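You operate a simulated robot arm through the tools that you are given. There is no shell and no other tool.

You run a simulated two-armed robot. Do the job below in one go: nothing can be reset, and whatever is moved stays where it is left.

JOB
Clamp the pink-edged disc in the buffer slide, buff it until the green lamp lights, then switch off.

Only the result counts: the job must be done as asked and must still hold three seconds after the hand-in. Knocking over, shifting, dropping, spilling or breaking anything else fails it.

ROBOT AND FRAMES
Two 7-joint arms with two-finger parallel grippers on one trunk that stands fixed in place. Base frame: the origin is at the foot of the trunk, x ahead of it, y to its left, z up; the work surface is at about z = 850. Lengths are in mm, angles in degrees, forces in N, time in s.
The left shoulder is at [70, 134, 1201], the right one opposite. With the tool pointing down near the work surface each hand reaches from about 100 to 640 mm from the base axis, measured 20 degrees to its own side. Payload 1.57 kg a hand.
The tool frame of a hand sits at the grasp point between the pads (the TCP): z along the fingers, y along the line on which they close. The tips reach 30 mm beyond it. Largest opening 80 mm; finger width 17, thickness 12; the body of the gripper, 40 by 82 mm, starts 80 mm behind the TCP.
Orientation is that of the tool frame in the base frame, as a unit quaternion [w, x, y, z]. With the fingers straight down and closing along the base's y, the tool's x points along the base's -x, its y along +y and its z along -z.

CONTROLS
- The arms move only by the tool play_rows. It takes "left_plan", "right_plan" or both (then of equal length, played together; a hand with none holds still); each is one flat list of numbers, 7 for each row, row after row: the shift along the tool's x, y, z in mm, then the turn, a rotation vector about the tool's x, y, z in rad, then the opening, from 0 (shut) to 1 (fully open). In form: [dx, dy, dz, wx, wy, wz, fingers, dx, dy, dz, wx, wy, wz, fingers, ...]. A call has 1 to 20 rows; each row shifts and turns the commanded pose from where the row before left it, along the tool's axes as they then stand. Each row takes 0.2 s and may step no farther than 50 mm and 8.6 degrees from the row before; otherwise, or with a gripper value out of range, the whole call is refused. Where a pose cannot be reached the arm comes as near as it can. A force on the tool above 40 N (or 10 N above the force at the start of the call, whichever is more), or a blocked arm, ends the call early, and 0.2 s more pass. The fingers move at their own pace (about 153 mm/s each) and stop on an object; they squeeze with about 35 N. The grip force told is the motor's: it shows also when the fingers shut on nothing. Time passes only in rows, and 0.2 s behind the last, so rows that do not move let the fingers close. The reply holds the time, the measured pose of the TCP, the force on the tool along the base axes, the opening and the grip force, in the units named above and with some noise, with the torque about the TCP (base axes, N m) and any sound that the robot's microphone picked up, and new pictures: "views" is both (left out), scene, wrist or none (wrist: the cameras of the hands that moved).
- Cameras (640 x 400 px; columns grow to the right, rows downward): "scene" is now at [127.6, 38, 1425.6]; the picture's right is [0.45, -0.89, 0.00], its down [-0.54, -0.28, -0.79] and it looks along [0.71, 0.36, -0.61] (base axes); focal length 322 px, centre (320, 200). "left" rides on the left gripper at [72, 7, -122] in its tool frame; the picture's right is [-0.09, 1.00, 0.00], its down [-0.84, -0.08, -0.54] and it looks along [-0.54, -0.05, 0.84] (tool axes); focal length 238 px, centre (320, 200). "right" rides on the right gripper at [72, -7, -122] in its tool frame; the picture's right is [0.09, 1.00, 0.00], its down [-0.84, 0.08, -0.54] and it looks along [-0.54, 0.05, 0.84] (tool axes); focal length 238 px, centre (320, 200). There is no depth. A picture from a camera that has moved, and an enlarged one, comes with that camera's place and axes in the base frame and with its lens.
- lift_body(by): slides the trunk up (or, below 0, down) by that many mm; the arms and the scene camera ride with it, the base frame stays. It gives what a move gives, with no picture.
- head_to(pan, tilt): turns the head with the scene camera to pan (to the left, within 86 degrees either way) and tilt (down, from -29 to 69), counted from straight ahead of the robot. It gives what a move gives, and a new picture of the scene camera.
- inspect(camera, box): a new picture of the part [left, top, right, bottom] of that camera's present view, enlarged. No time passes.
- finish_job(): hands the job in; it is judged then, once.

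Places have to be worked out from the pictures, the camera data and where the tool is seen. Open the grippers and draw the arms clear of the work before you hand the job in, unless the task says otherwise.

The tools are called after ">>>" as a command line: name --argument value ..., lists and objects as JSON in quotes. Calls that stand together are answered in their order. play_rows: Moves the arms, as the interface text tells. Its arguments: {"type":"object","properties":{"left_plan":{"type":"array"},"right_plan":{"type":"array"},"views":{"type":"string","enum":["both","scene","wrist","none"]}},"required":[]} The other tools are called the same way: lift_body (by) moves the trunk up or down; head_to (pan, tilt) turns the head that bears the scene camera; inspect (camera, box) takes an enlarged picture of a part of a camera's view; finish_job () hands the job in.

At the start:

```text
time_s: 0.0
left_position: [365.3, 396.7, 1227.7]
left_orientation: [0.001, 0.001, 1.0, 0.0]
left_wrist_force: [0.6, 0.1, -0.6]
left_moment: [0.05, 0.02, 0.02]
left_opening: 79.8
left_gripper_force: 0.1
right_position: [385.1, 65.8, 1201.4]
right_orientation: [0.001, 0.0, 1.0, 0.0]
right_wrist_force: [0.7, 0.4, 0.1]
right_moment: [0.01, -0.04, 0.01]
right_opening: 79.8
right_gripper_force: 0.2
trunk travel left (down, up): [-775.0, 165.0]
head pan, tilt (commanded): [26.9, 37.5]
```

scene: 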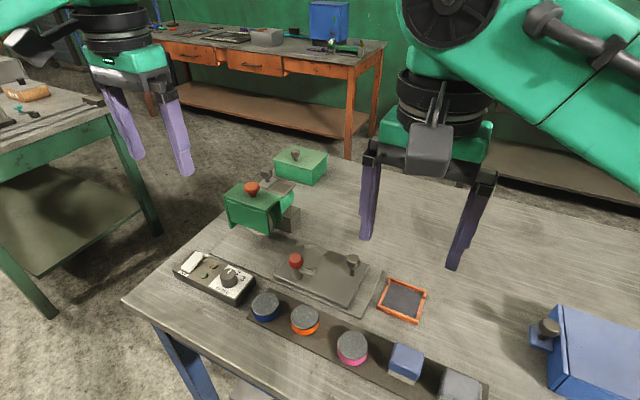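
right: 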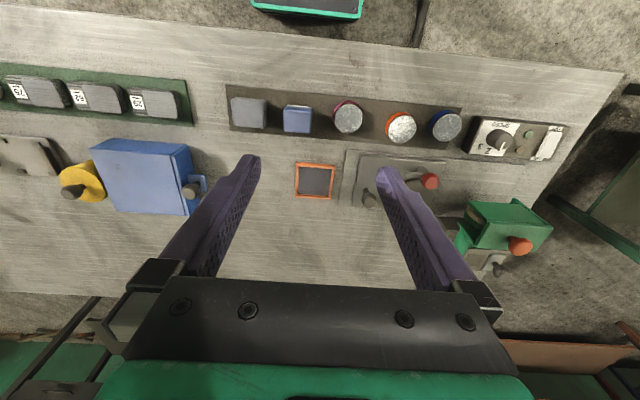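
left: 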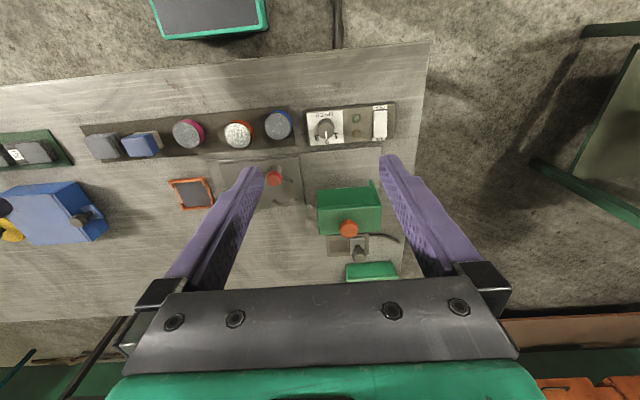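

The scene shows a buffer slide with a red knob, a switch box with a dial, a green motor unit, and a rail with pucks including a pink-edged one. I'll take enlarged views to understand the mechanism before moving.

>>> inspect --camera "scene" --box '[160, 140, 400, 290]'

>>> inspect --camera "scene" --box '[160, 230, 400, 380]'

>>> inspect --camera "left" --box '[160, 80, 420, 290]'

>>> inspect --camera "right" --box '[320, 80, 580, 290]'

```text
2.67 times, centred on (280, 215) of scene
camera zoom: at [127.6, 38.0, 1425.6], right [0.45, -0.89, 0.0], down [-0.54, -0.28, -0.79], along [0.71, 0.36, -0.61], focal length 858 px, centre (427, 160)
```

zoom: 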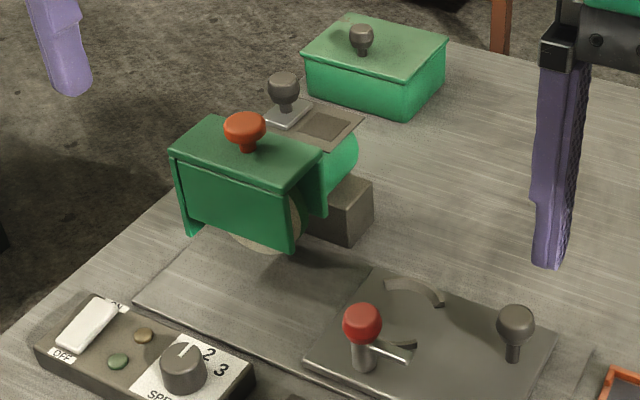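

```text
2.67 times, centred on (280, 305) of scene
camera zoom: at [127.6, 38.0, 1425.6], right [0.45, -0.89, 0.0], down [-0.54, -0.28, -0.79], along [0.71, 0.36, -0.61], focal length 858 px, centre (427, -80)
```

zoom: 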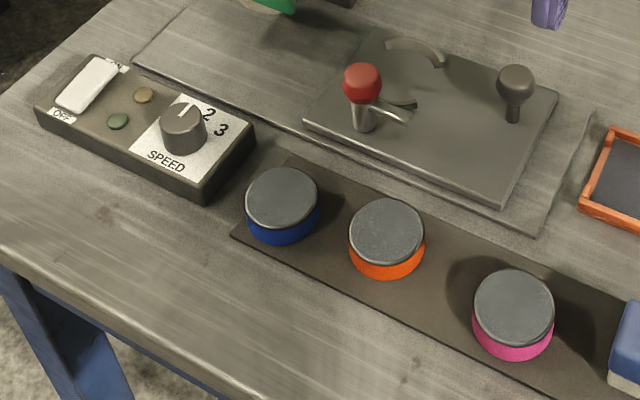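

```text
1.90 times, centred on (290, 185) of left
camera zoom: at [292.6, 404.9, 1349.8], right [0.09, 1.0, 0.0], down [0.84, -0.08, 0.54], along [0.54, -0.05, -0.84], focal length 454 px, centre (377, 229)
```

zoom: 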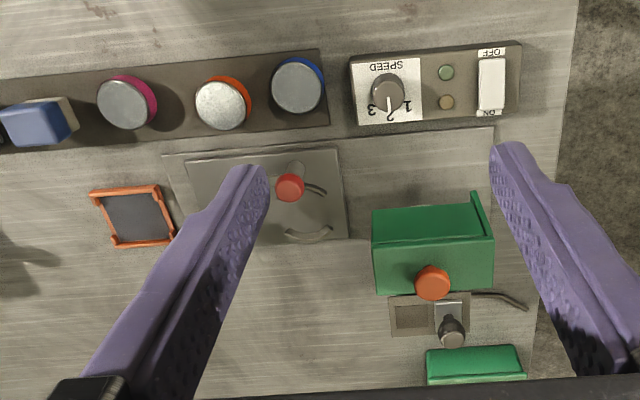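

```text
1.90 times, centred on (450, 185) of right
camera zoom: at [312.5, 59.6, 1324.1], right [-0.09, 1.0, 0.0], down [0.84, 0.08, 0.54], along [0.54, 0.05, -0.84], focal length 454 px, centre (72, 229)
```

zoom: 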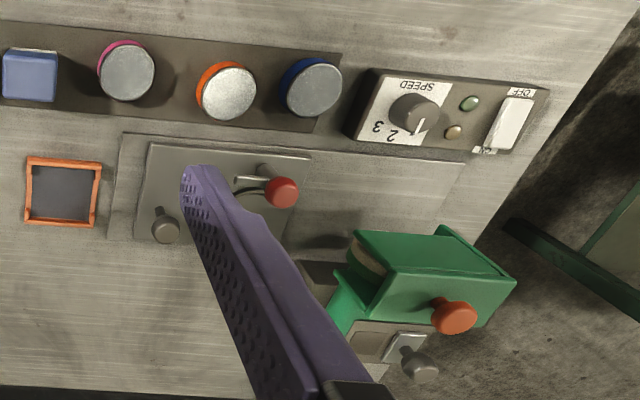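

I'll zoom in on each of the parts (switch box, hood, latch plate, jaws) to understand the markings and mechanism.

>>> inspect --camera "left" --box '[290, 90, 410, 165]'

>>> inspect --camera "left" --box '[290, 170, 430, 290]'

>>> inspect --camera "scene" --box '[210, 140, 340, 240]'

>>> inspect --camera "scene" --box '[260, 230, 400, 330]'

>>> inspect --camera "right" --box '[340, 130, 570, 290]'

```text
5.33 times, centred on (350, 128) of left
camera zoom: at [292.6, 404.9, 1349.8], right [0.09, 1.0, 0.0], down [0.84, -0.08, 0.54], along [0.54, -0.05, -0.84], focal length 1271 px, centre (160, 587)
```

zoom: 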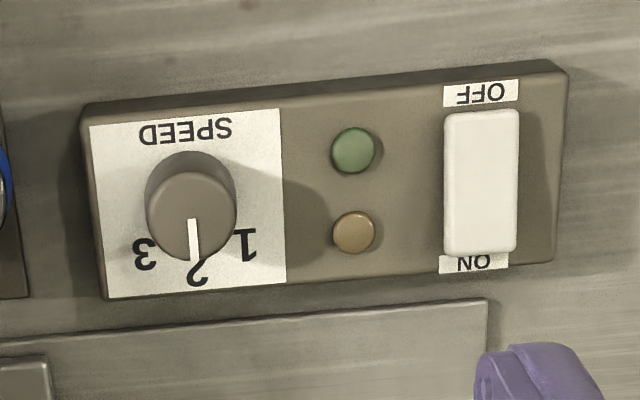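

```text
3.33 times, centred on (360, 230) of left
camera zoom: at [292.6, 404.9, 1349.8], right [0.09, 1.0, 0.0], down [0.84, -0.08, 0.54], along [0.54, -0.05, -0.84], focal length 794 px, centre (187, 100)
```

zoom: 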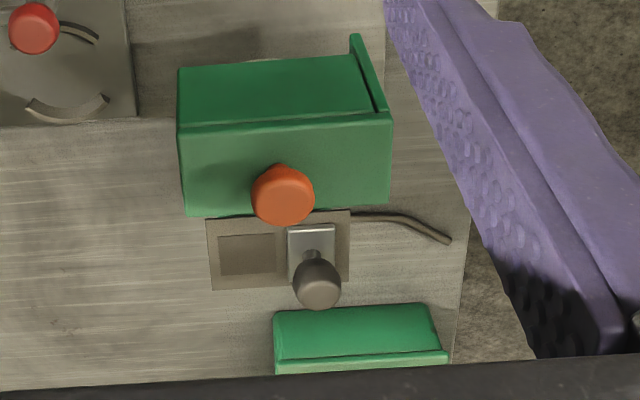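

```text
4.00 times, centred on (275, 190) of scene
camera zoom: at [127.6, 38.0, 1425.6], right [0.45, -0.89, 0.0], down [-0.54, -0.28, -0.79], along [0.71, 0.36, -0.61], focal length 1287 px, centre (500, 240)
```

zoom: 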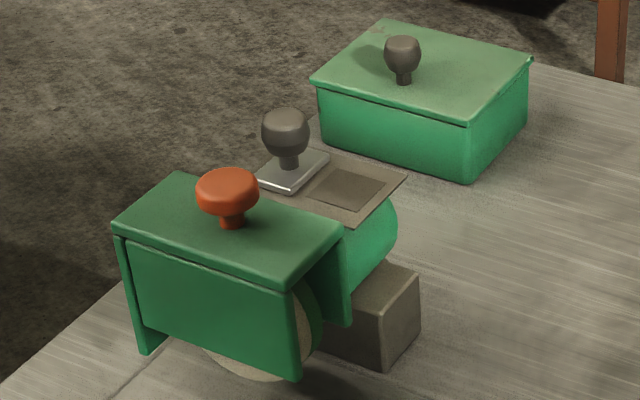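

```text
4.00 times, centred on (330, 280) of scene
camera zoom: at [127.6, 38.0, 1425.6], right [0.45, -0.89, 0.0], down [-0.54, -0.28, -0.79], along [0.71, 0.36, -0.61], focal length 1287 px, centre (280, -120)
```

zoom: 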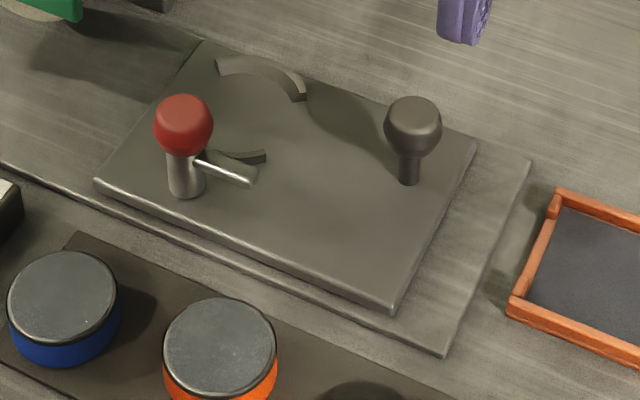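

```text
2.50 times, centred on (455, 210) of right
camera zoom: at [312.5, 59.6, 1324.1], right [-0.09, 1.0, 0.0], down [0.84, 0.08, 0.54], along [0.54, 0.05, -0.84], focal length 596 px, centre (-18, 175)
```

zoom: 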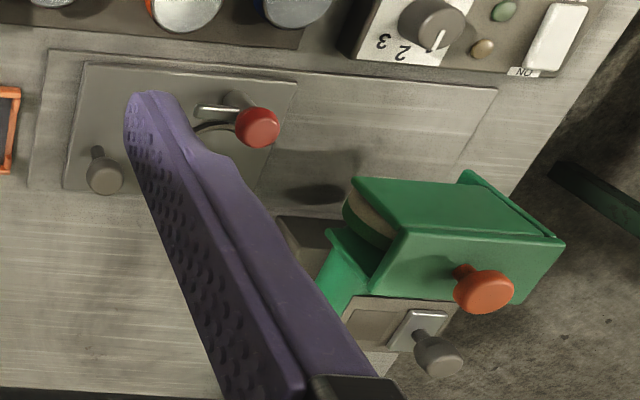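

The enlarged views are really re-rendered, so I can zoom tightly. I'll zoom in on the clamp lever and the slide plate behind the hood, and the carriage jaws.

>>> inspect --camera "scene" --box '[280, 235, 344, 275]'

>>> inspect --camera "scene" --box '[250, 160, 330, 210]'

>>> inspect --camera "left" --box '[220, 140, 316, 200]'

>>> inspect --camera "right" --box '[380, 140, 476, 200]'

>>> inspect --camera "scene" --box '[500, 280, 640, 400]'

```text
10.00 times, centred on (312, 255) of scene
camera zoom: at [127.6, 38.0, 1425.6], right [0.45, -0.89, 0.0], down [-0.54, -0.28, -0.79], along [0.71, 0.36, -0.61], focal length 3218 px, centre (400, -350)
```

zoom: 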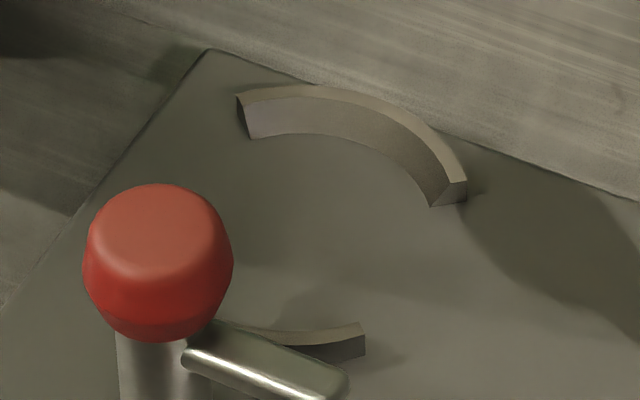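

```text
8.00 times, centred on (290, 185) of scene
camera zoom: at [127.6, 38.0, 1425.6], right [0.45, -0.89, 0.0], down [-0.54, -0.28, -0.79], along [0.71, 0.36, -0.61], focal length 2574 px, centre (560, 320)
```

zoom: 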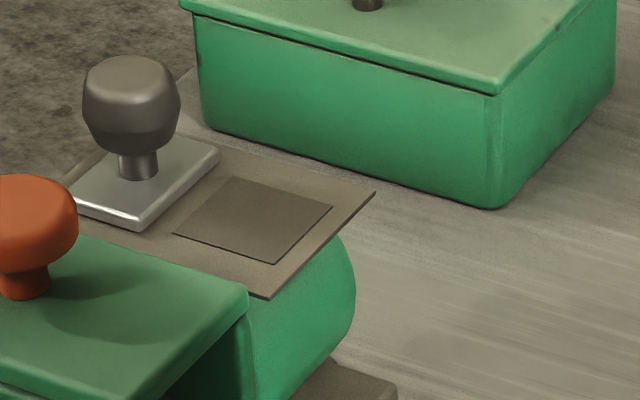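

```text
6.67 times, centred on (268, 170) of left
camera zoom: at [292.6, 404.9, 1349.8], right [0.09, 1.0, 0.0], down [0.84, -0.08, 0.54], along [0.54, -0.05, -0.84], focal length 1589 px, centre (667, 400)
```

zoom: 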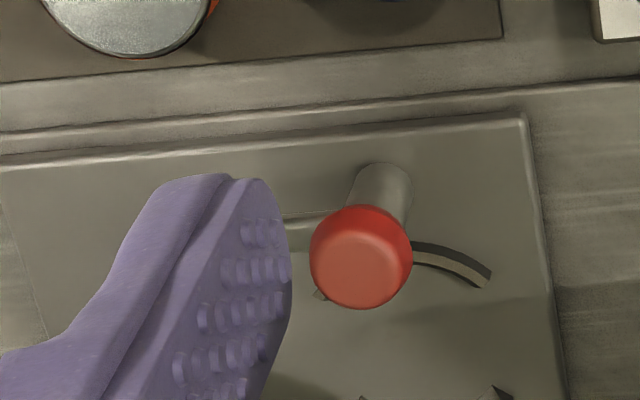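

```text
6.67 times, centred on (428, 170) of right
camera zoom: at [312.5, 59.6, 1324.1], right [-0.09, 1.0, 0.0], down [0.84, 0.08, 0.54], along [0.54, 0.05, -0.84], focal length 1589 px, centre (-400, 400)
```

zoom: 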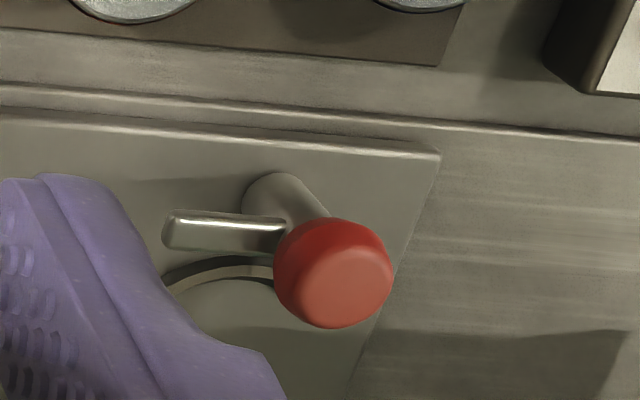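

```text
3.33 times, centred on (570, 340) of scene
camera zoom: at [127.6, 38.0, 1425.6], right [0.45, -0.89, 0.0], down [-0.54, -0.28, -0.79], along [0.71, 0.36, -0.61], focal length 1073 px, centre (-513, -267)
```

zoom: 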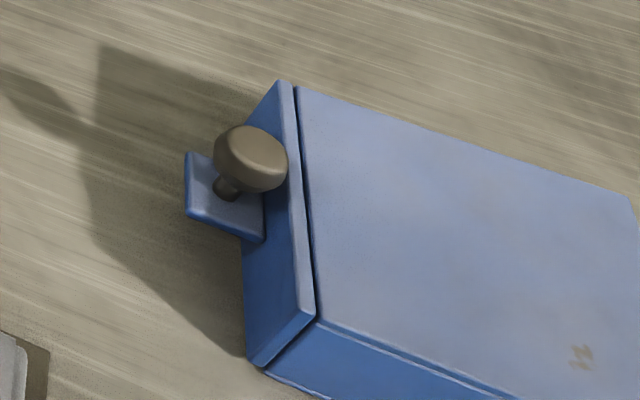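

I'll look around with the head for any placards or instructions, since the speed setting and interlocks may matter.

>>> head_to --pan 0 --tilt 60

>>> inspect --camera "left" --box '[130, 0, 290, 60]'

```text
time_s: 0.9
left_position: [363.7, 398.5, 1227.0]
left_orientation: [0.0, 0.0, 1.0, 0.0]
left_wrist_force: [-0.2, 0.0, -0.2]
left_moment: [0.01, 0.03, -0.01]
left_opening: 79.6
left_gripper_force: 0.1
right_position: [384.1, 66.5, 1202.6]
right_orientation: [0.001, 0.0, 1.0, 0.0]
right_wrist_force: [-0.5, 0.0, 0.9]
right_moment: [0.02, -0.03, 0.02]
right_opening: 79.9
right_gripper_force: 0.0
trunk travel left (down, up): [-775.0, 165.0]
head pan, tilt (commanded): [0.0, 60.0]
camera scene: at [117.0, -1.2, 1395.1], right [0.0, -1.0, 0.0], down [-0.87, 0.0, -0.5], along [0.5, 0.0, -0.87], focal length 322 px, centre (320, 200)
```

scene: 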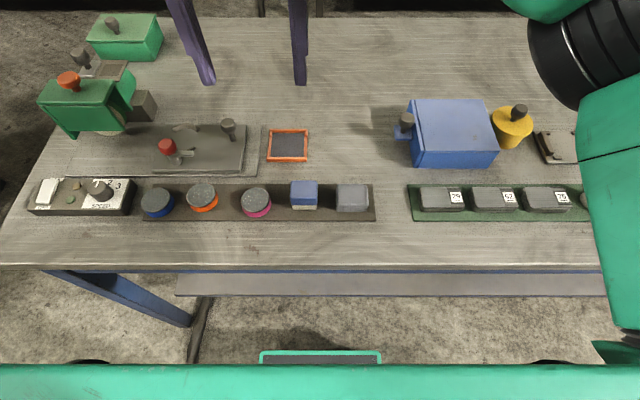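

```text
4.00 times, centred on (210, 30) of left
camera zoom: at [292.5, 405.0, 1349.8], right [0.09, 1.0, 0.0], down [0.84, -0.08, 0.54], along [0.54, -0.05, -0.84], focal length 953 px, centre (760, 880)
```

zoom: 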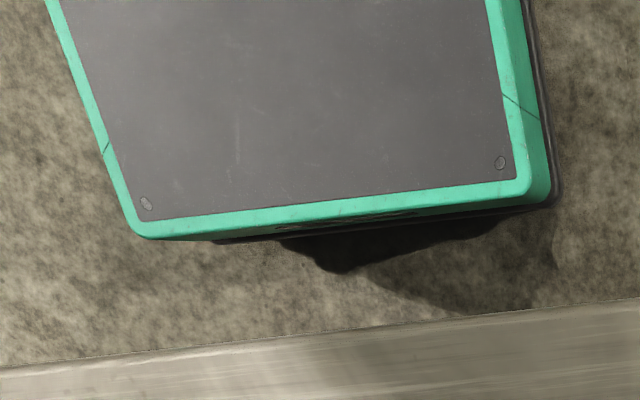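

This overhead view shows the whole bench. I'll zoom in on the left workstation and look for labels anywhere.

>>> inspect --camera "scene" --box '[20, 0, 260, 150]'

>>> inspect --camera "scene" --box '[60, 100, 300, 250]'

>>> inspect --camera "scene" --box '[370, 80, 610, 230]'

>>> head_to --pan 0 --tilt 10

```text
2.67 times, centred on (140, 75) of scene
camera zoom: at [117.0, -1.2, 1395.1], right [0.0, -1.0, 0.0], down [-0.87, 0.0, -0.5], along [0.5, 0.0, -0.87], focal length 858 px, centre (800, 533)
```

zoom: 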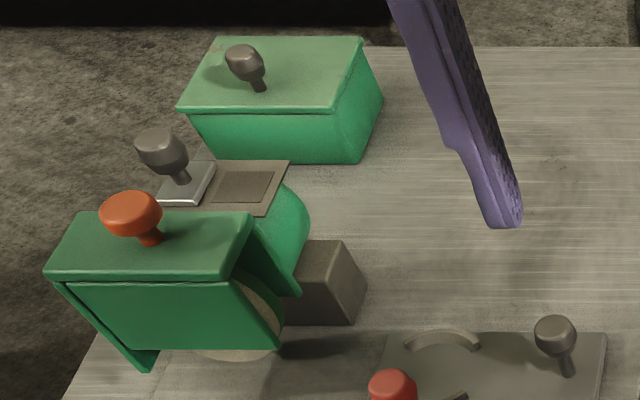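

```text
2.67 times, centred on (180, 175) of scene
camera zoom: at [117.0, -1.2, 1395.1], right [0.0, -1.0, 0.0], down [-0.87, 0.0, -0.5], along [0.5, 0.0, -0.87], focal length 858 px, centre (693, 267)
```

zoom: 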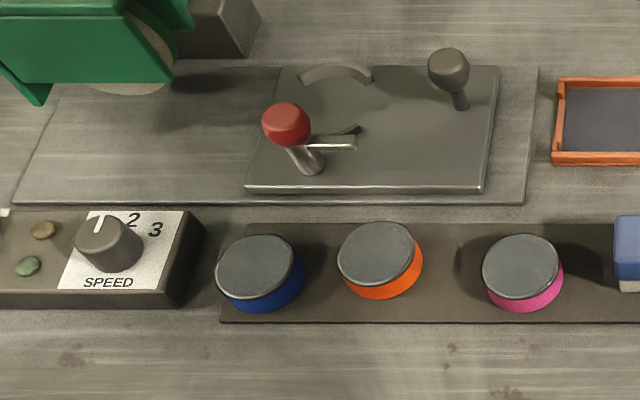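

```text
2.67 times, centred on (490, 155) of scene
camera zoom: at [117.0, -1.2, 1395.1], right [0.0, -1.0, 0.0], down [-0.87, 0.0, -0.5], along [0.5, 0.0, -0.87], focal length 858 px, centre (-133, 320)
```

zoom: 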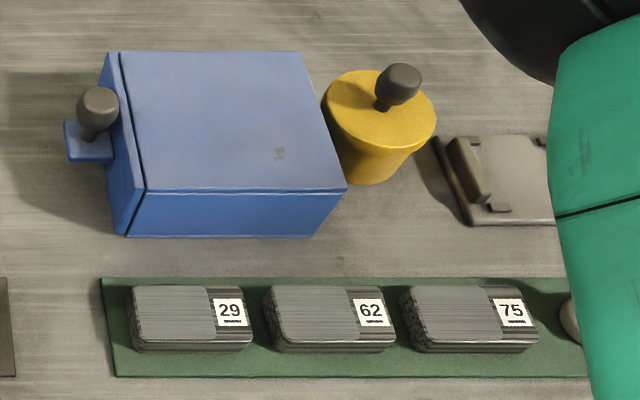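

```text
time_s: 2.1
left_position: [365.3, 397.3, 1229.0]
left_orientation: [0.001, 0.0, 1.0, 0.0]
left_wrist_force: [-1.0, 0.7, -0.4]
left_moment: [-0.03, -0.02, -0.01]
left_opening: 79.9
left_gripper_force: 0.1
right_position: [383.5, 65.9, 1201.4]
right_orientation: [0.0, 0.0, 1.0, 0.0]
right_wrist_force: [-0.9, -0.8, -0.4]
right_moment: [-0.04, 0.01, 0.0]
right_opening: 79.7
right_gripper_force: 0.0
trunk travel left (down, up): [-775.0, 165.0]
head pan, tilt (commanded): [0.0, 10.0]
camera scene: at [143.3, -1.3, 1469.4], right [0.0, -1.0, 0.0], down [-0.17, 0.0, -0.98], along [0.98, 0.0, -0.17], focal length 322 px, centre (320, 200)
```

scene: 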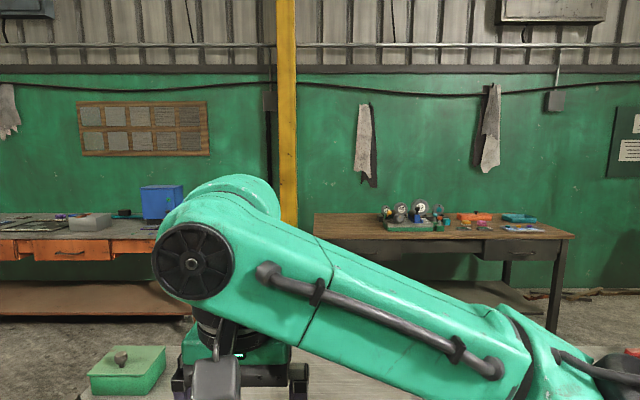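

There are boards on the wall; I'll check whether they hold anything legible.

>>> inspect --camera "scene" --box '[70, 90, 220, 170]'

>>> head_to --pan -45 --tilt 10

>>> head_to --pan 60 --tilt 15

```text
4.27 times, centred on (145, 130) of scene
camera zoom: at [143.3, -1.3, 1469.4], right [0.0, -1.0, 0.0], down [-0.17, 0.0, -0.98], along [0.98, 0.0, -0.17], focal length 1373 px, centre (1067, 499)
```

zoom: 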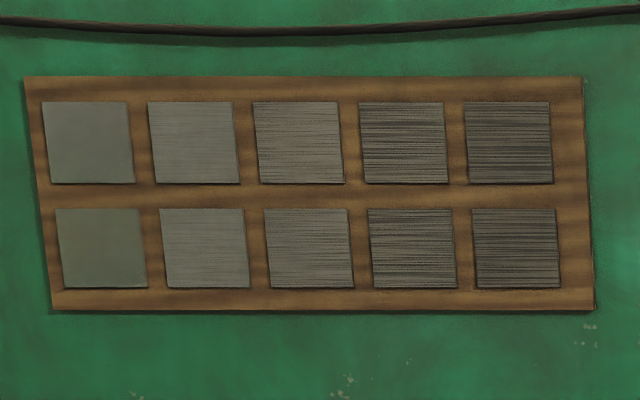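

```text
time_s: 3.2
left_position: [363.9, 397.7, 1227.3]
left_orientation: [-0.001, 0.0, 1.0, 0.001]
left_wrist_force: [-0.1, -0.3, 0.0]
left_moment: [0.0, -0.01, -0.01]
left_opening: 80.1
left_gripper_force: 0.0
right_position: [383.5, 66.5, 1202.2]
right_orientation: [0.0, -0.001, 1.0, 0.001]
right_wrist_force: [0.2, 0.8, 0.3]
right_moment: [0.02, 0.0, 0.01]
right_opening: 80.1
right_gripper_force: 0.0
trunk travel left (down, up): [-775.0, 165.0]
head pan, tilt (commanded): [-45.0, 10.0]
camera scene: at [116.1, -66.9, 1469.5], right [-0.71, -0.71, 0.0], down [-0.12, 0.12, -0.98], along [0.7, -0.7, -0.17], focal length 322 px, centre (320, 200)
```

scene: 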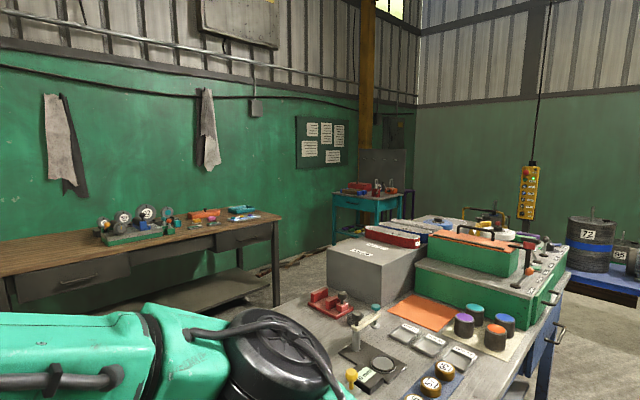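

```text
time_s: 5.0
left_position: [364.0, 396.7, 1228.2]
left_orientation: [0.0, 0.0, 1.0, 0.0]
left_wrist_force: [0.0, -1.1, 0.0]
left_moment: [0.0, 0.0, 0.0]
left_opening: 80.1
left_gripper_force: 0.1
right_position: [384.6, 66.4, 1202.5]
right_orientation: [0.0, 0.0, 1.0, -0.001]
right_wrist_force: [-0.4, -0.6, 0.6]
right_moment: [0.01, 0.01, -0.01]
right_opening: 80.0
right_gripper_force: 0.1
trunk travel left (down, up): [-775.0, 165.0]
head pan, tilt (commanded): [60.0, 15.0]
camera scene: at [97.1, 79.6, 1461.4], right [0.87, -0.5, 0.0], down [-0.13, -0.22, -0.97], along [0.48, 0.84, -0.26], focal length 322 px, centre (320, 200)
```

scene: 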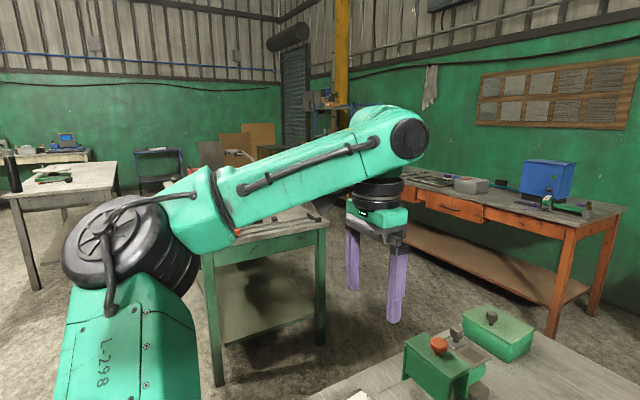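

I'll check the notice board with papers on the far wall by zooming in tightly.

>>> head_to --pan -45 --tilt 10

>>> inspect --camera "scene" --box '[290, 110, 354, 174]'

>>> inspect --camera "scene" --box '[300, 200, 560, 400]'

```text
time_s: 6.8
left_position: [364.9, 398.1, 1228.2]
left_orientation: [0.0, -0.001, 1.0, 0.001]
left_wrist_force: [-0.3, -0.4, -1.5]
left_moment: [0.0, -0.03, -0.01]
left_opening: 80.1
left_gripper_force: 0.0
right_position: [384.0, 66.8, 1202.2]
right_orientation: [0.0, -0.001, 1.0, -0.001]
right_wrist_force: [0.2, -0.1, 0.0]
right_moment: [0.01, 0.01, 0.0]
right_opening: 80.1
right_gripper_force: 0.1
trunk travel left (down, up): [-775.0, 165.0]
head pan, tilt (commanded): [-45.0, 10.0]
camera scene: at [116.1, -67.0, 1469.5], right [-0.71, -0.71, 0.0], down [-0.12, 0.12, -0.98], along [0.7, -0.7, -0.17], focal length 322 px, centre (320, 200)
```

scene: 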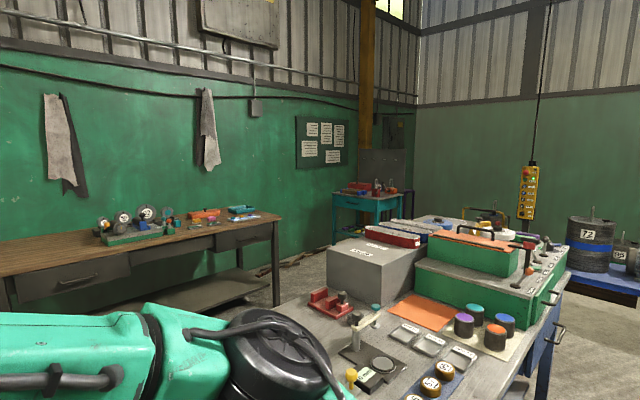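

```text
6.25 times, centred on (322, 142) of scene
camera zoom: at [116.1, -67.0, 1469.5], right [-0.71, -0.71, 0.0], down [-0.12, 0.12, -0.98], along [0.7, -0.7, -0.17], focal length 2011 px, centre (308, 562)
```

zoom: 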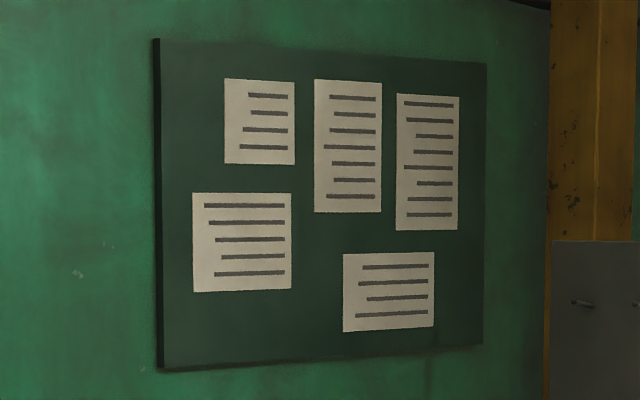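

```text
2.00 times, centred on (430, 300) of scene
camera zoom: at [116.1, -67.0, 1469.5], right [-0.71, -0.71, 0.0], down [-0.12, 0.12, -0.98], along [0.7, -0.7, -0.17], focal length 644 px, centre (100, 0)
```

zoom: 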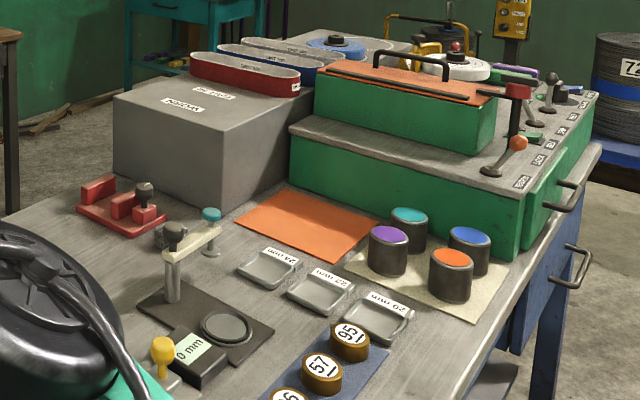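

The wall notices are dummies, so there are no instructions beyond the machine itself. From triangulation: pink disc ≈ (414,122), red clamp lever ≈ (513,291,916), carriage knob ≈ (550,176,~925), seat centre ≈ (566,290). I'll point the head back at the machine, then move the right arm aside while the left hovers high above the pink disc.

>>> head_to --pan 26.9 --tilt 45

>>> play_rows --left_plan '[-4.9, -27.5, 17.8, 0, 0, 0, 1, -4.9, -27.5, 17.8, 0, 0, 0, 1, -4.9, -27.5, 17.8, 0, 0, 0, 1, -4.9, -27.5, 17.8, 0, 0, 0, 1, -4.9, -27.5, 17.8, 0, 0, 0, 1, -4.9, -27.5, 17.8, 0, 0, 0, 1, -4.9, -27.5, 17.8, 0, 0, 0, 1, -4.9, -27.5, 17.8, 0, 0, 0, 1, -4.9, -27.5, 17.8, 0, 0, 0, 1, -4.9, -27.5, 17.8, 0, 0, 0, 1]' --right_plan '[0, -27, 0, 0, 0, 0, 1, 0, -27, 0, 0, 0, 0, 1, 0, -27, 0, 0, 0, 0, 1, 0, -27, 0, 0, 0, 0, 1, 0, -27, 0, 0, 0, 0, 1, 0, -27, 0, 0, 0, 0, 1, 0, -27, 0, 0, 0, 0, 1, 0, -27, 0, 0, 0, 0, 1, 0, -27, 0, 0, 0, 0, 1, 0, -27, 0, 0, 0, 0, 1]' --views "both"

```text
time_s: 8.3
left_position: [364.0, 398.1, 1228.7]
left_orientation: [0.0, 0.0, 1.0, 0.001]
left_wrist_force: [-0.5, -0.6, -0.1]
left_moment: [-0.01, 0.01, -0.02]
left_opening: 80.1
left_gripper_force: 0.0
right_position: [383.6, 65.6, 1200.3]
right_orientation: [0.0, -0.001, 1.0, 0.0]
right_wrist_force: [-0.5, 1.2, 1.0]
right_moment: [0.02, 0.0, -0.01]
right_opening: 79.6
right_gripper_force: 0.1
trunk travel left (down, up): [-775.0, 165.0]
head pan, tilt (commanded): [26.9, 45.0]
camera scene: at [122.9, 35.5, 1414.6], right [0.45, -0.89, 0.0], down [-0.63, -0.32, -0.71], along [0.63, 0.32, -0.71], focal length 322 px, centre (320, 200)
```

scene: 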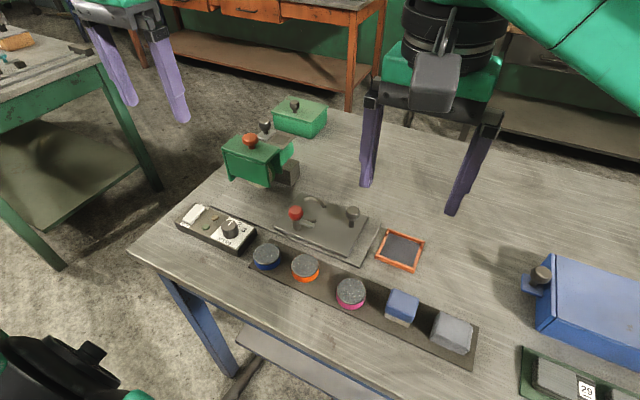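

```text
time_s: 10.5
left_position: [413.8, 119.1, 1050.3]
left_orientation: [0.0, 0.001, 1.0, 0.001]
left_wrist_force: [0.1, -0.2, -0.1]
left_moment: [0.04, 0.05, 0.01]
left_opening: 79.9
left_gripper_force: 0.1
right_position: [384.7, -206.2, 1201.0]
right_orientation: [0.0, 0.0, 1.0, 0.0]
right_wrist_force: [-0.3, -0.7, -0.6]
right_moment: [0.03, 0.0, 0.03]
right_opening: 80.0
right_gripper_force: 0.1
trunk travel left (down, up): [-775.0, 165.0]
head pan, tilt (commanded): [26.9, 45.0]
camera scene: at [123.5, 32.8, 1414.6], right [0.45, -0.89, 0.0], down [-0.63, -0.32, -0.71], along [0.63, 0.32, -0.71], focal length 322 px, centre (320, 200)
camera right: at [312.8, -212.9, 1323.0], right [-0.09, 1.0, 0.0], down [0.84, 0.08, 0.54], along [0.54, 0.05, -0.84], focal length 238 px, centre (320, 200)
camera left: at [341.6, 126.6, 1172.2], right [0.09, 1.0, 0.0], down [0.84, -0.08, 0.54], along [0.54, -0.05, -0.84], focal length 238 px, centre (320, 200)
```

scene: 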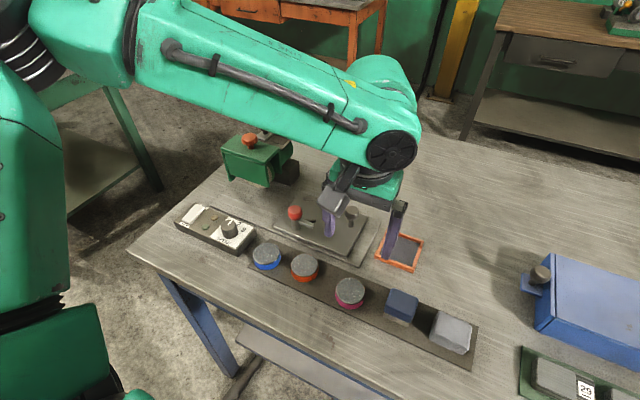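
right: 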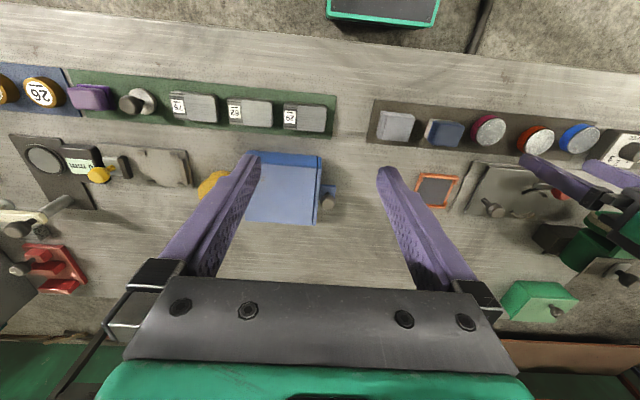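
left: 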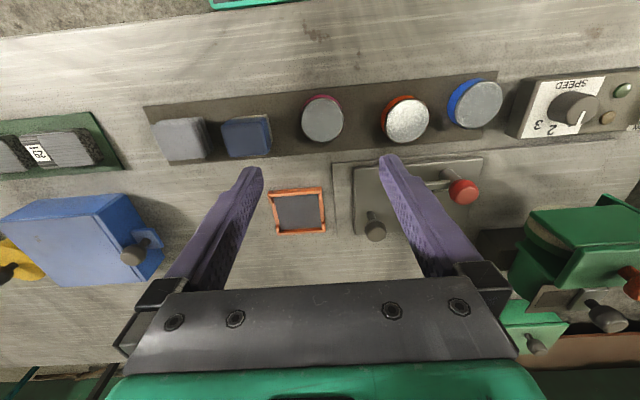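

The left hand is now above the pink disc, with TCP column projecting right onto it. I'll zoom in on the disc and its edges for exact size, height and position.

>>> inspect --camera "left" --box '[272, 80, 368, 160]'

>>> inspect --camera "scene" --box '[320, 265, 384, 325]'

>>> inspect --camera "right" --box '[448, 95, 528, 165]'

>>> inspect --camera "left" --box '[340, 140, 500, 260]'

```text
5.00 times, centred on (320, 120) of left
camera zoom: at [341.6, 126.6, 1172.2], right [0.09, 1.0, 0.0], down [0.84, -0.08, 0.54], along [0.54, -0.05, -0.84], focal length 1192 px, centre (320, 600)
```

zoom: 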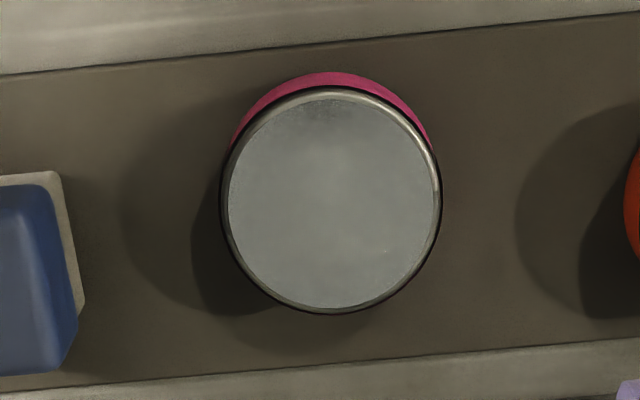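

```text
6.67 times, centred on (352, 295) of scene
camera zoom: at [123.5, 32.8, 1414.6], right [0.45, -0.89, 0.0], down [-0.63, -0.32, -0.71], along [0.63, 0.32, -0.71], focal length 2145 px, centre (107, -433)
```

zoom: 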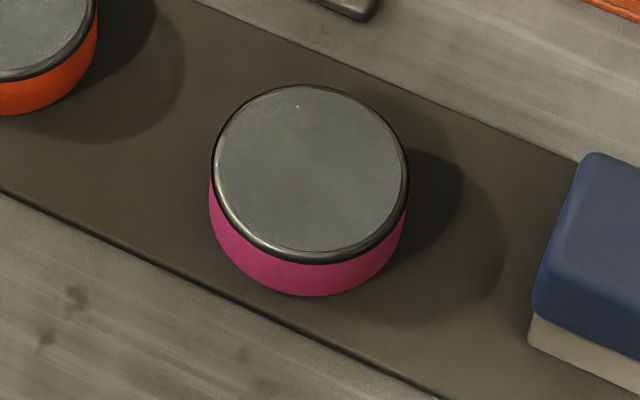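

```text
5.71 times, centred on (488, 130) of right
camera zoom: at [312.8, -212.9, 1323.0], right [-0.09, 1.0, 0.0], down [0.84, 0.08, 0.54], along [0.54, 0.05, -0.84], focal length 1362 px, centre (-640, 600)
```

zoom: 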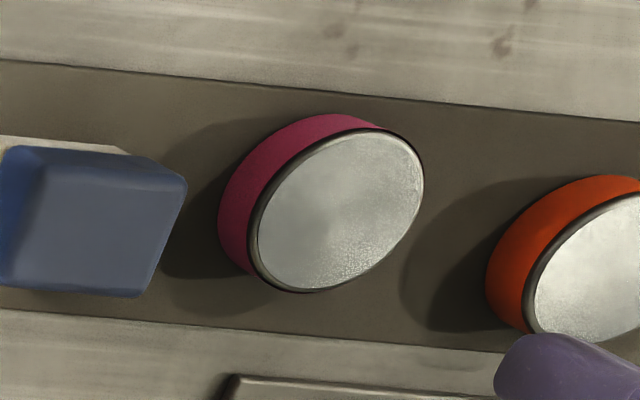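

```text
3.33 times, centred on (420, 200) of left
camera zoom: at [341.6, 126.6, 1172.2], right [0.09, 1.0, 0.0], down [0.84, -0.08, 0.54], along [0.54, -0.05, -0.84], focal length 794 px, centre (-13, 200)
```

zoom: 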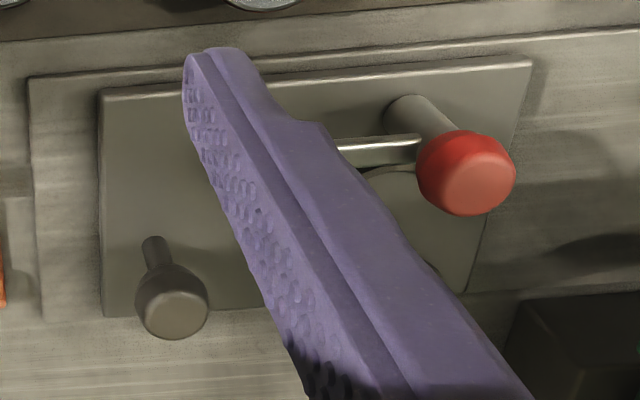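

Disc: top rim at z≈881, diameter ≈53 mm, centre ≈ (415,122). Before grasping, I'll hover over the seat empty-handed to measure its centre and size accurately.

>>> play_rows --left_plan '[-21.7, 24.4, 0, 0, 0, 0, 1, -21.7, 24.4, 0, 0, 0, 0, 1, -21.7, 24.4, 0, 0, 0, 0, 1, -21.7, 24.4, 0, 0, 0, 0, 1, -21.7, 24.4, 0, 0, 0, 0, 1, -21.7, 24.4, 0, 0, 0, 0, 1, -21.7, 24.4, 0, 0, 0, 0, 1]' --views "both"

>>> inspect --camera "left" --box '[240, 60, 400, 180]'

>>> inspect --camera "left" --box '[280, 90, 360, 150]'

```text
time_s: 12.1
left_position: [566.4, 294.5, 1049.4]
left_orientation: [-0.001, 0.001, 1.0, -0.001]
left_wrist_force: [0.0, 0.4, -0.7]
left_moment: [-0.01, 0.01, 0.01]
left_opening: 80.1
left_gripper_force: 0.0
right_position: [385.8, -203.7, 1199.8]
right_orientation: [-0.002, 0.0, 1.0, 0.001]
right_wrist_force: [-0.9, 0.0, 0.1]
right_moment: [0.01, 0.02, 0.0]
right_opening: 80.0
right_gripper_force: 0.1
trunk travel left (down, up): [-775.0, 165.0]
head pan, tilt (commanded): [26.9, 45.0]
camera scene: at [124.3, 36.0, 1414.4], right [0.45, -0.89, 0.0], down [-0.63, -0.32, -0.71], along [0.63, 0.32, -0.71], focal length 322 px, centre (320, 200)
camera left: at [494.7, 301.9, 1171.7], right [0.09, 1.0, 0.0], down [0.84, -0.08, 0.54], along [0.54, -0.05, -0.84], focal length 238 px, centre (320, 200)
```

scene: 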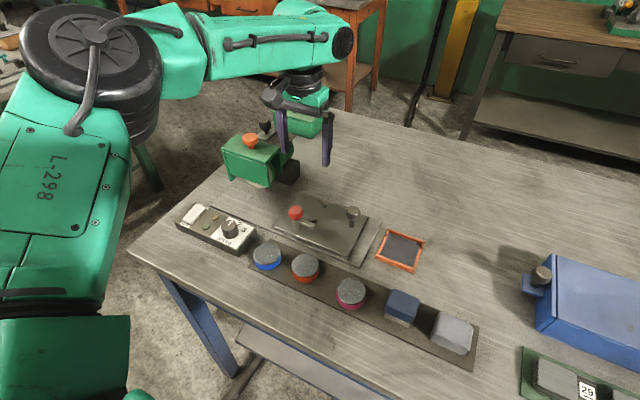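
left: 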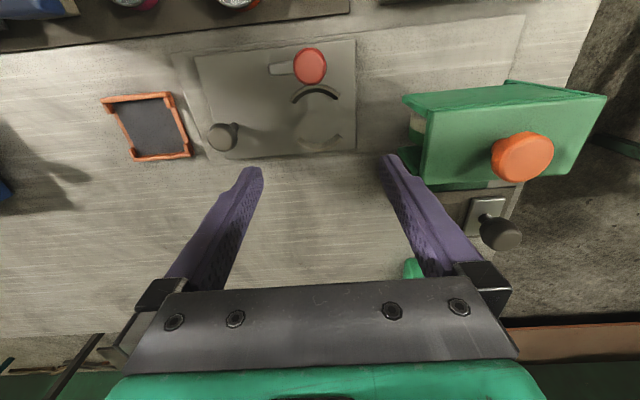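

```text
3.33 times, centred on (320, 120) of left
camera zoom: at [494.7, 301.9, 1171.7], right [0.09, 1.0, 0.0], down [0.84, -0.08, 0.54], along [0.54, -0.05, -0.84], focal length 794 px, centre (320, 467)
```

zoom: 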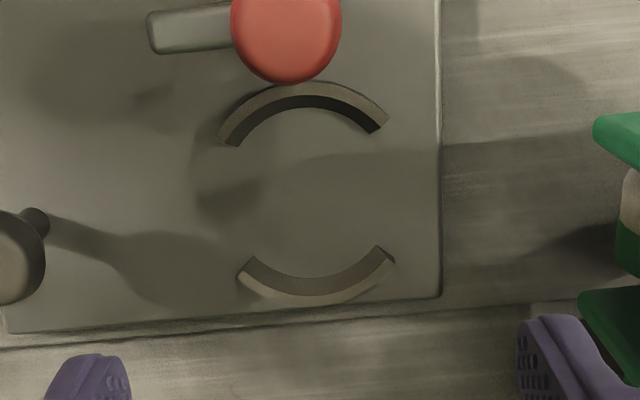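

```text
6.67 times, centred on (320, 120) of left
camera zoom: at [494.7, 301.9, 1171.7], right [0.09, 1.0, 0.0], down [0.84, -0.08, 0.54], along [0.54, -0.05, -0.84], focal length 1589 px, centre (320, 733)
```

zoom: 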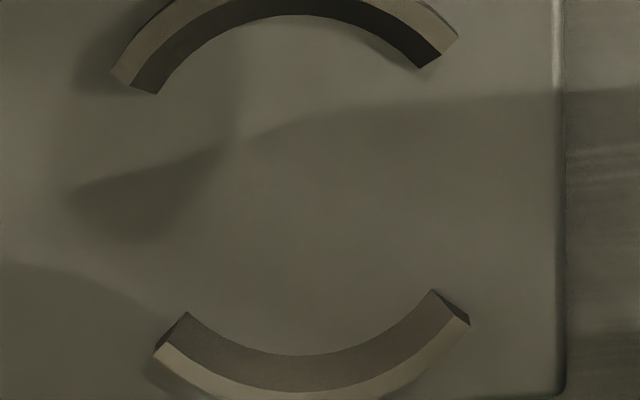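

The view straight down onto the seat is good. I'll zoom closer on both jaws and the lever to determine wall and top edges, and check the grey knob and the hood from here.

>>> inspect --camera "left" --box '[284, 76, 348, 112]'

>>> inspect --camera "left" --box '[284, 122, 348, 158]'

>>> inspect --camera "left" --box '[260, 40, 340, 100]'

>>> inspect --camera "left" --box '[390, 70, 630, 280]'

>>> inspect --camera "scene" --box '[270, 185, 366, 245]'

```text
10.00 times, centred on (316, 94) of left
camera zoom: at [494.7, 301.9, 1171.7], right [0.09, 1.0, 0.0], down [0.84, -0.08, 0.54], along [0.54, -0.05, -0.84], focal length 2384 px, centre (360, 1260)
```

zoom: 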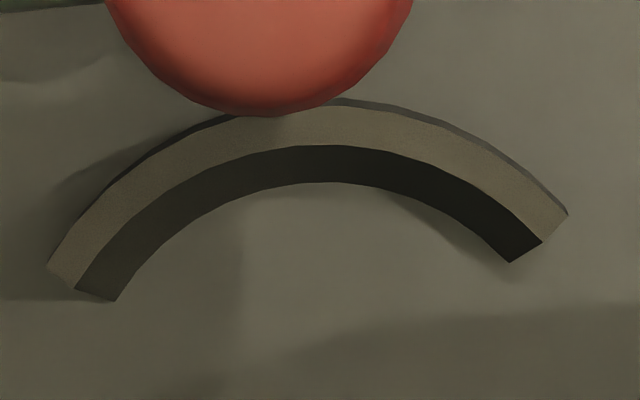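

```text
10.00 times, centred on (316, 140) of left
camera zoom: at [494.7, 301.9, 1171.7], right [0.09, 1.0, 0.0], down [0.84, -0.08, 0.54], along [0.54, -0.05, -0.84], focal length 2384 px, centre (360, 800)
```

zoom: 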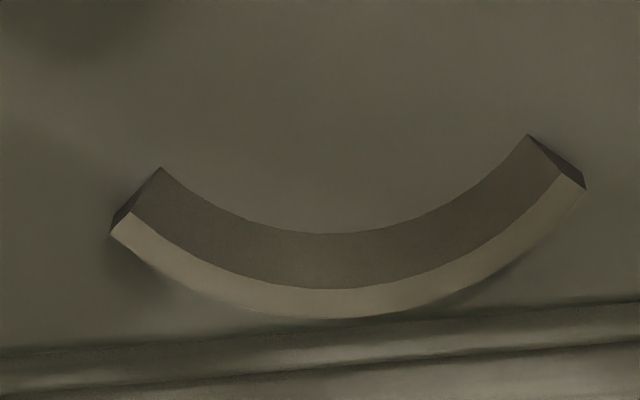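

```text
6.67 times, centred on (300, 70) of left
camera zoom: at [494.7, 301.9, 1171.7], right [0.09, 1.0, 0.0], down [0.84, -0.08, 0.54], along [0.54, -0.05, -0.84], focal length 1589 px, centre (453, 1067)
```

zoom: 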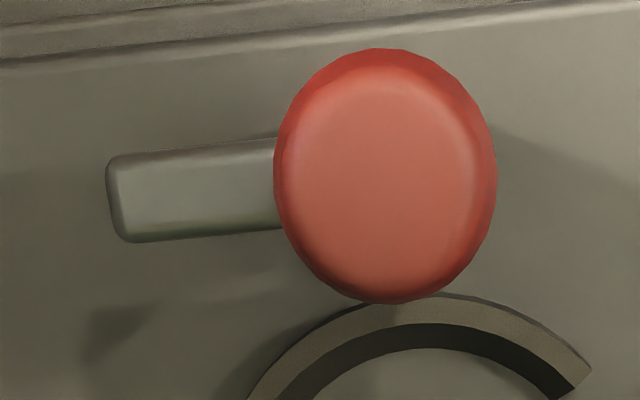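

```text
1.90 times, centred on (510, 175) of left
camera zoom: at [494.7, 301.9, 1171.7], right [0.09, 1.0, 0.0], down [0.84, -0.08, 0.54], along [0.54, -0.05, -0.84], focal length 454 px, centre (-42, 248)
```

zoom: 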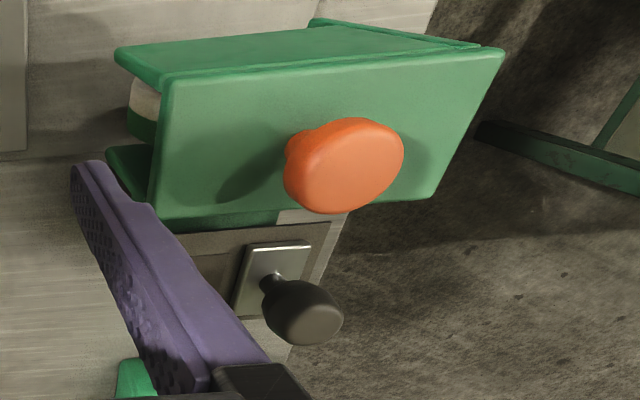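

```text
6.67 times, centred on (318, 215) of scene
camera zoom: at [124.3, 36.0, 1414.4], right [0.45, -0.89, 0.0], down [-0.63, -0.32, -0.71], along [0.63, 0.32, -0.71], focal length 2145 px, centre (333, 100)
```

zoom: 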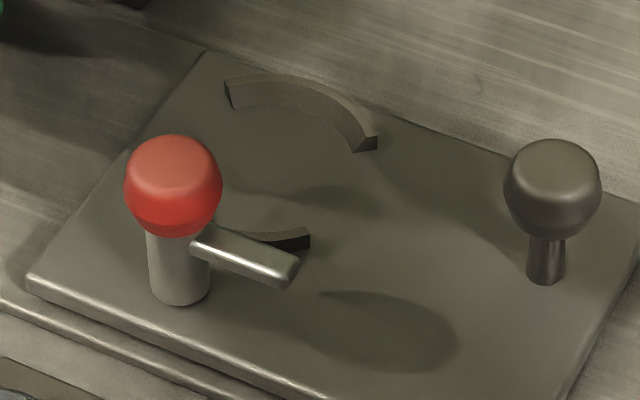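

The seat centre works out to ≈ (569.5, 292), with tapered jaws leaving gaps on the ±y sides, ideal for the fingers; carriage top ≈ z 868. Now I go back over the pink disc (415,122.5), lower to z≈950 with a reduced opening to clear the neighbouring blue block, and check alignment.

>>> play_rows --left_plan '[18.9, -21.5, 0, 0, 0, 0, 0.83, 18.9, -21.5, 0, 0, 0, 0, 0.83, 18.9, -21.5, 0, 0, 0, 0, 0.83, 18.9, -21.5, 0, 0, 0, 0, 0.83, 18.9, -21.5, 0, 0, 0, 0, 0.83, 18.9, -21.5, 0, 0, 0, 0, 0.83, 18.9, -21.5, 0, 0, 0, 0, 0.83, 18.9, -21.5, 0, 0, 0, 0, 0.83, 0, 0, 25, 0, 0, 0, 0.83, 0, 0, 25, 0, 0, 0, 0.83, 0, 0, 25, 0, 0, 0, 0.83, 0, 0, 25, 0, 0, 0, 0.83, 0, 0, 0, 0, 0, 0, 0.83]' --views "both"

>>> inspect --camera "left" --box '[200, 80, 440, 240]'

>>> inspect --camera "scene" --box '[300, 220, 430, 330]'

```text
time_s: 14.9
left_position: [413.8, 121.9, 949.2]
left_orientation: [-0.001, 0.0, 1.0, 0.0]
left_wrist_force: [0.0, 0.8, 0.9]
left_moment: [0.01, -0.01, -0.01]
left_opening: 66.6
left_gripper_force: 0.0
right_position: [383.8, -204.8, 1199.9]
right_orientation: [0.0, -0.001, 1.0, 0.0]
right_wrist_force: [0.0, 0.1, 0.1]
right_moment: [-0.02, -0.04, 0.0]
right_opening: 80.0
right_gripper_force: 0.1
trunk travel left (down, up): [-775.0, 165.0]
head pan, tilt (commanded): [26.9, 45.0]
camera scene: at [122.6, 35.3, 1414.6], right [0.45, -0.89, 0.0], down [-0.63, -0.32, -0.71], along [0.63, 0.32, -0.71], focal length 322 px, centre (320, 200)
camera left: at [341.5, 128.7, 1071.5], right [0.09, 1.0, 0.0], down [0.84, -0.08, 0.54], along [0.54, -0.05, -0.84], focal length 238 px, centre (320, 200)
```

scene: 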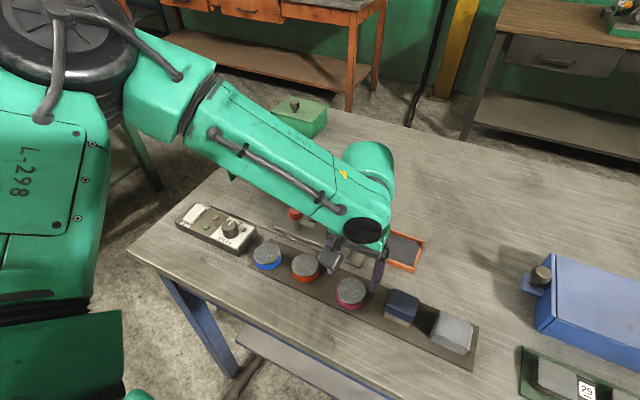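
left: 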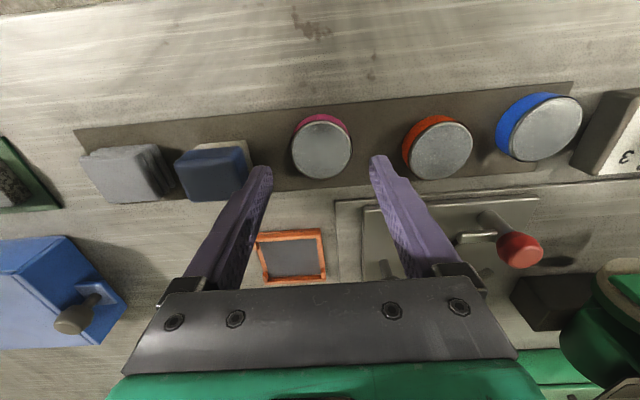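

```text
2.50 times, centred on (320, 160) of left
camera zoom: at [341.5, 128.7, 1071.5], right [0.09, 1.0, 0.0], down [0.84, -0.08, 0.54], along [0.54, -0.05, -0.84], focal length 596 px, centre (320, 300)
```

zoom: 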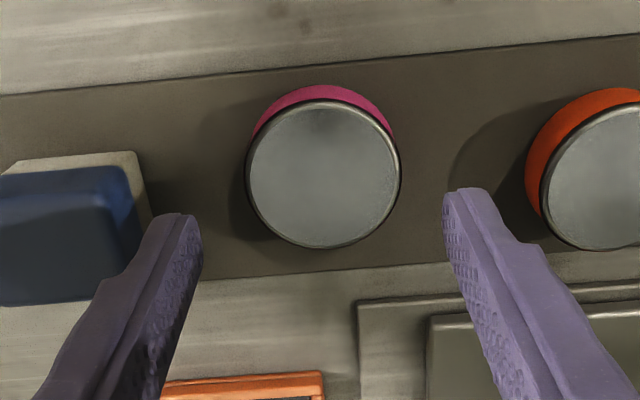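

```text
3.64 times, centred on (365, 275) of scene
camera zoom: at [122.6, 35.3, 1414.6], right [0.45, -0.89, 0.0], down [-0.63, -0.32, -0.71], along [0.63, 0.32, -0.71], focal length 1170 px, centre (156, -73)
```

zoom: 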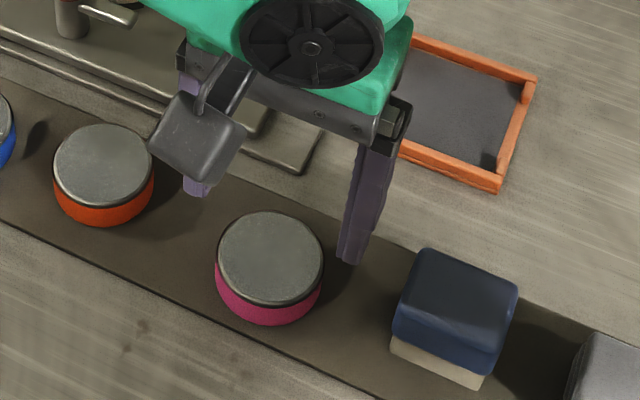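

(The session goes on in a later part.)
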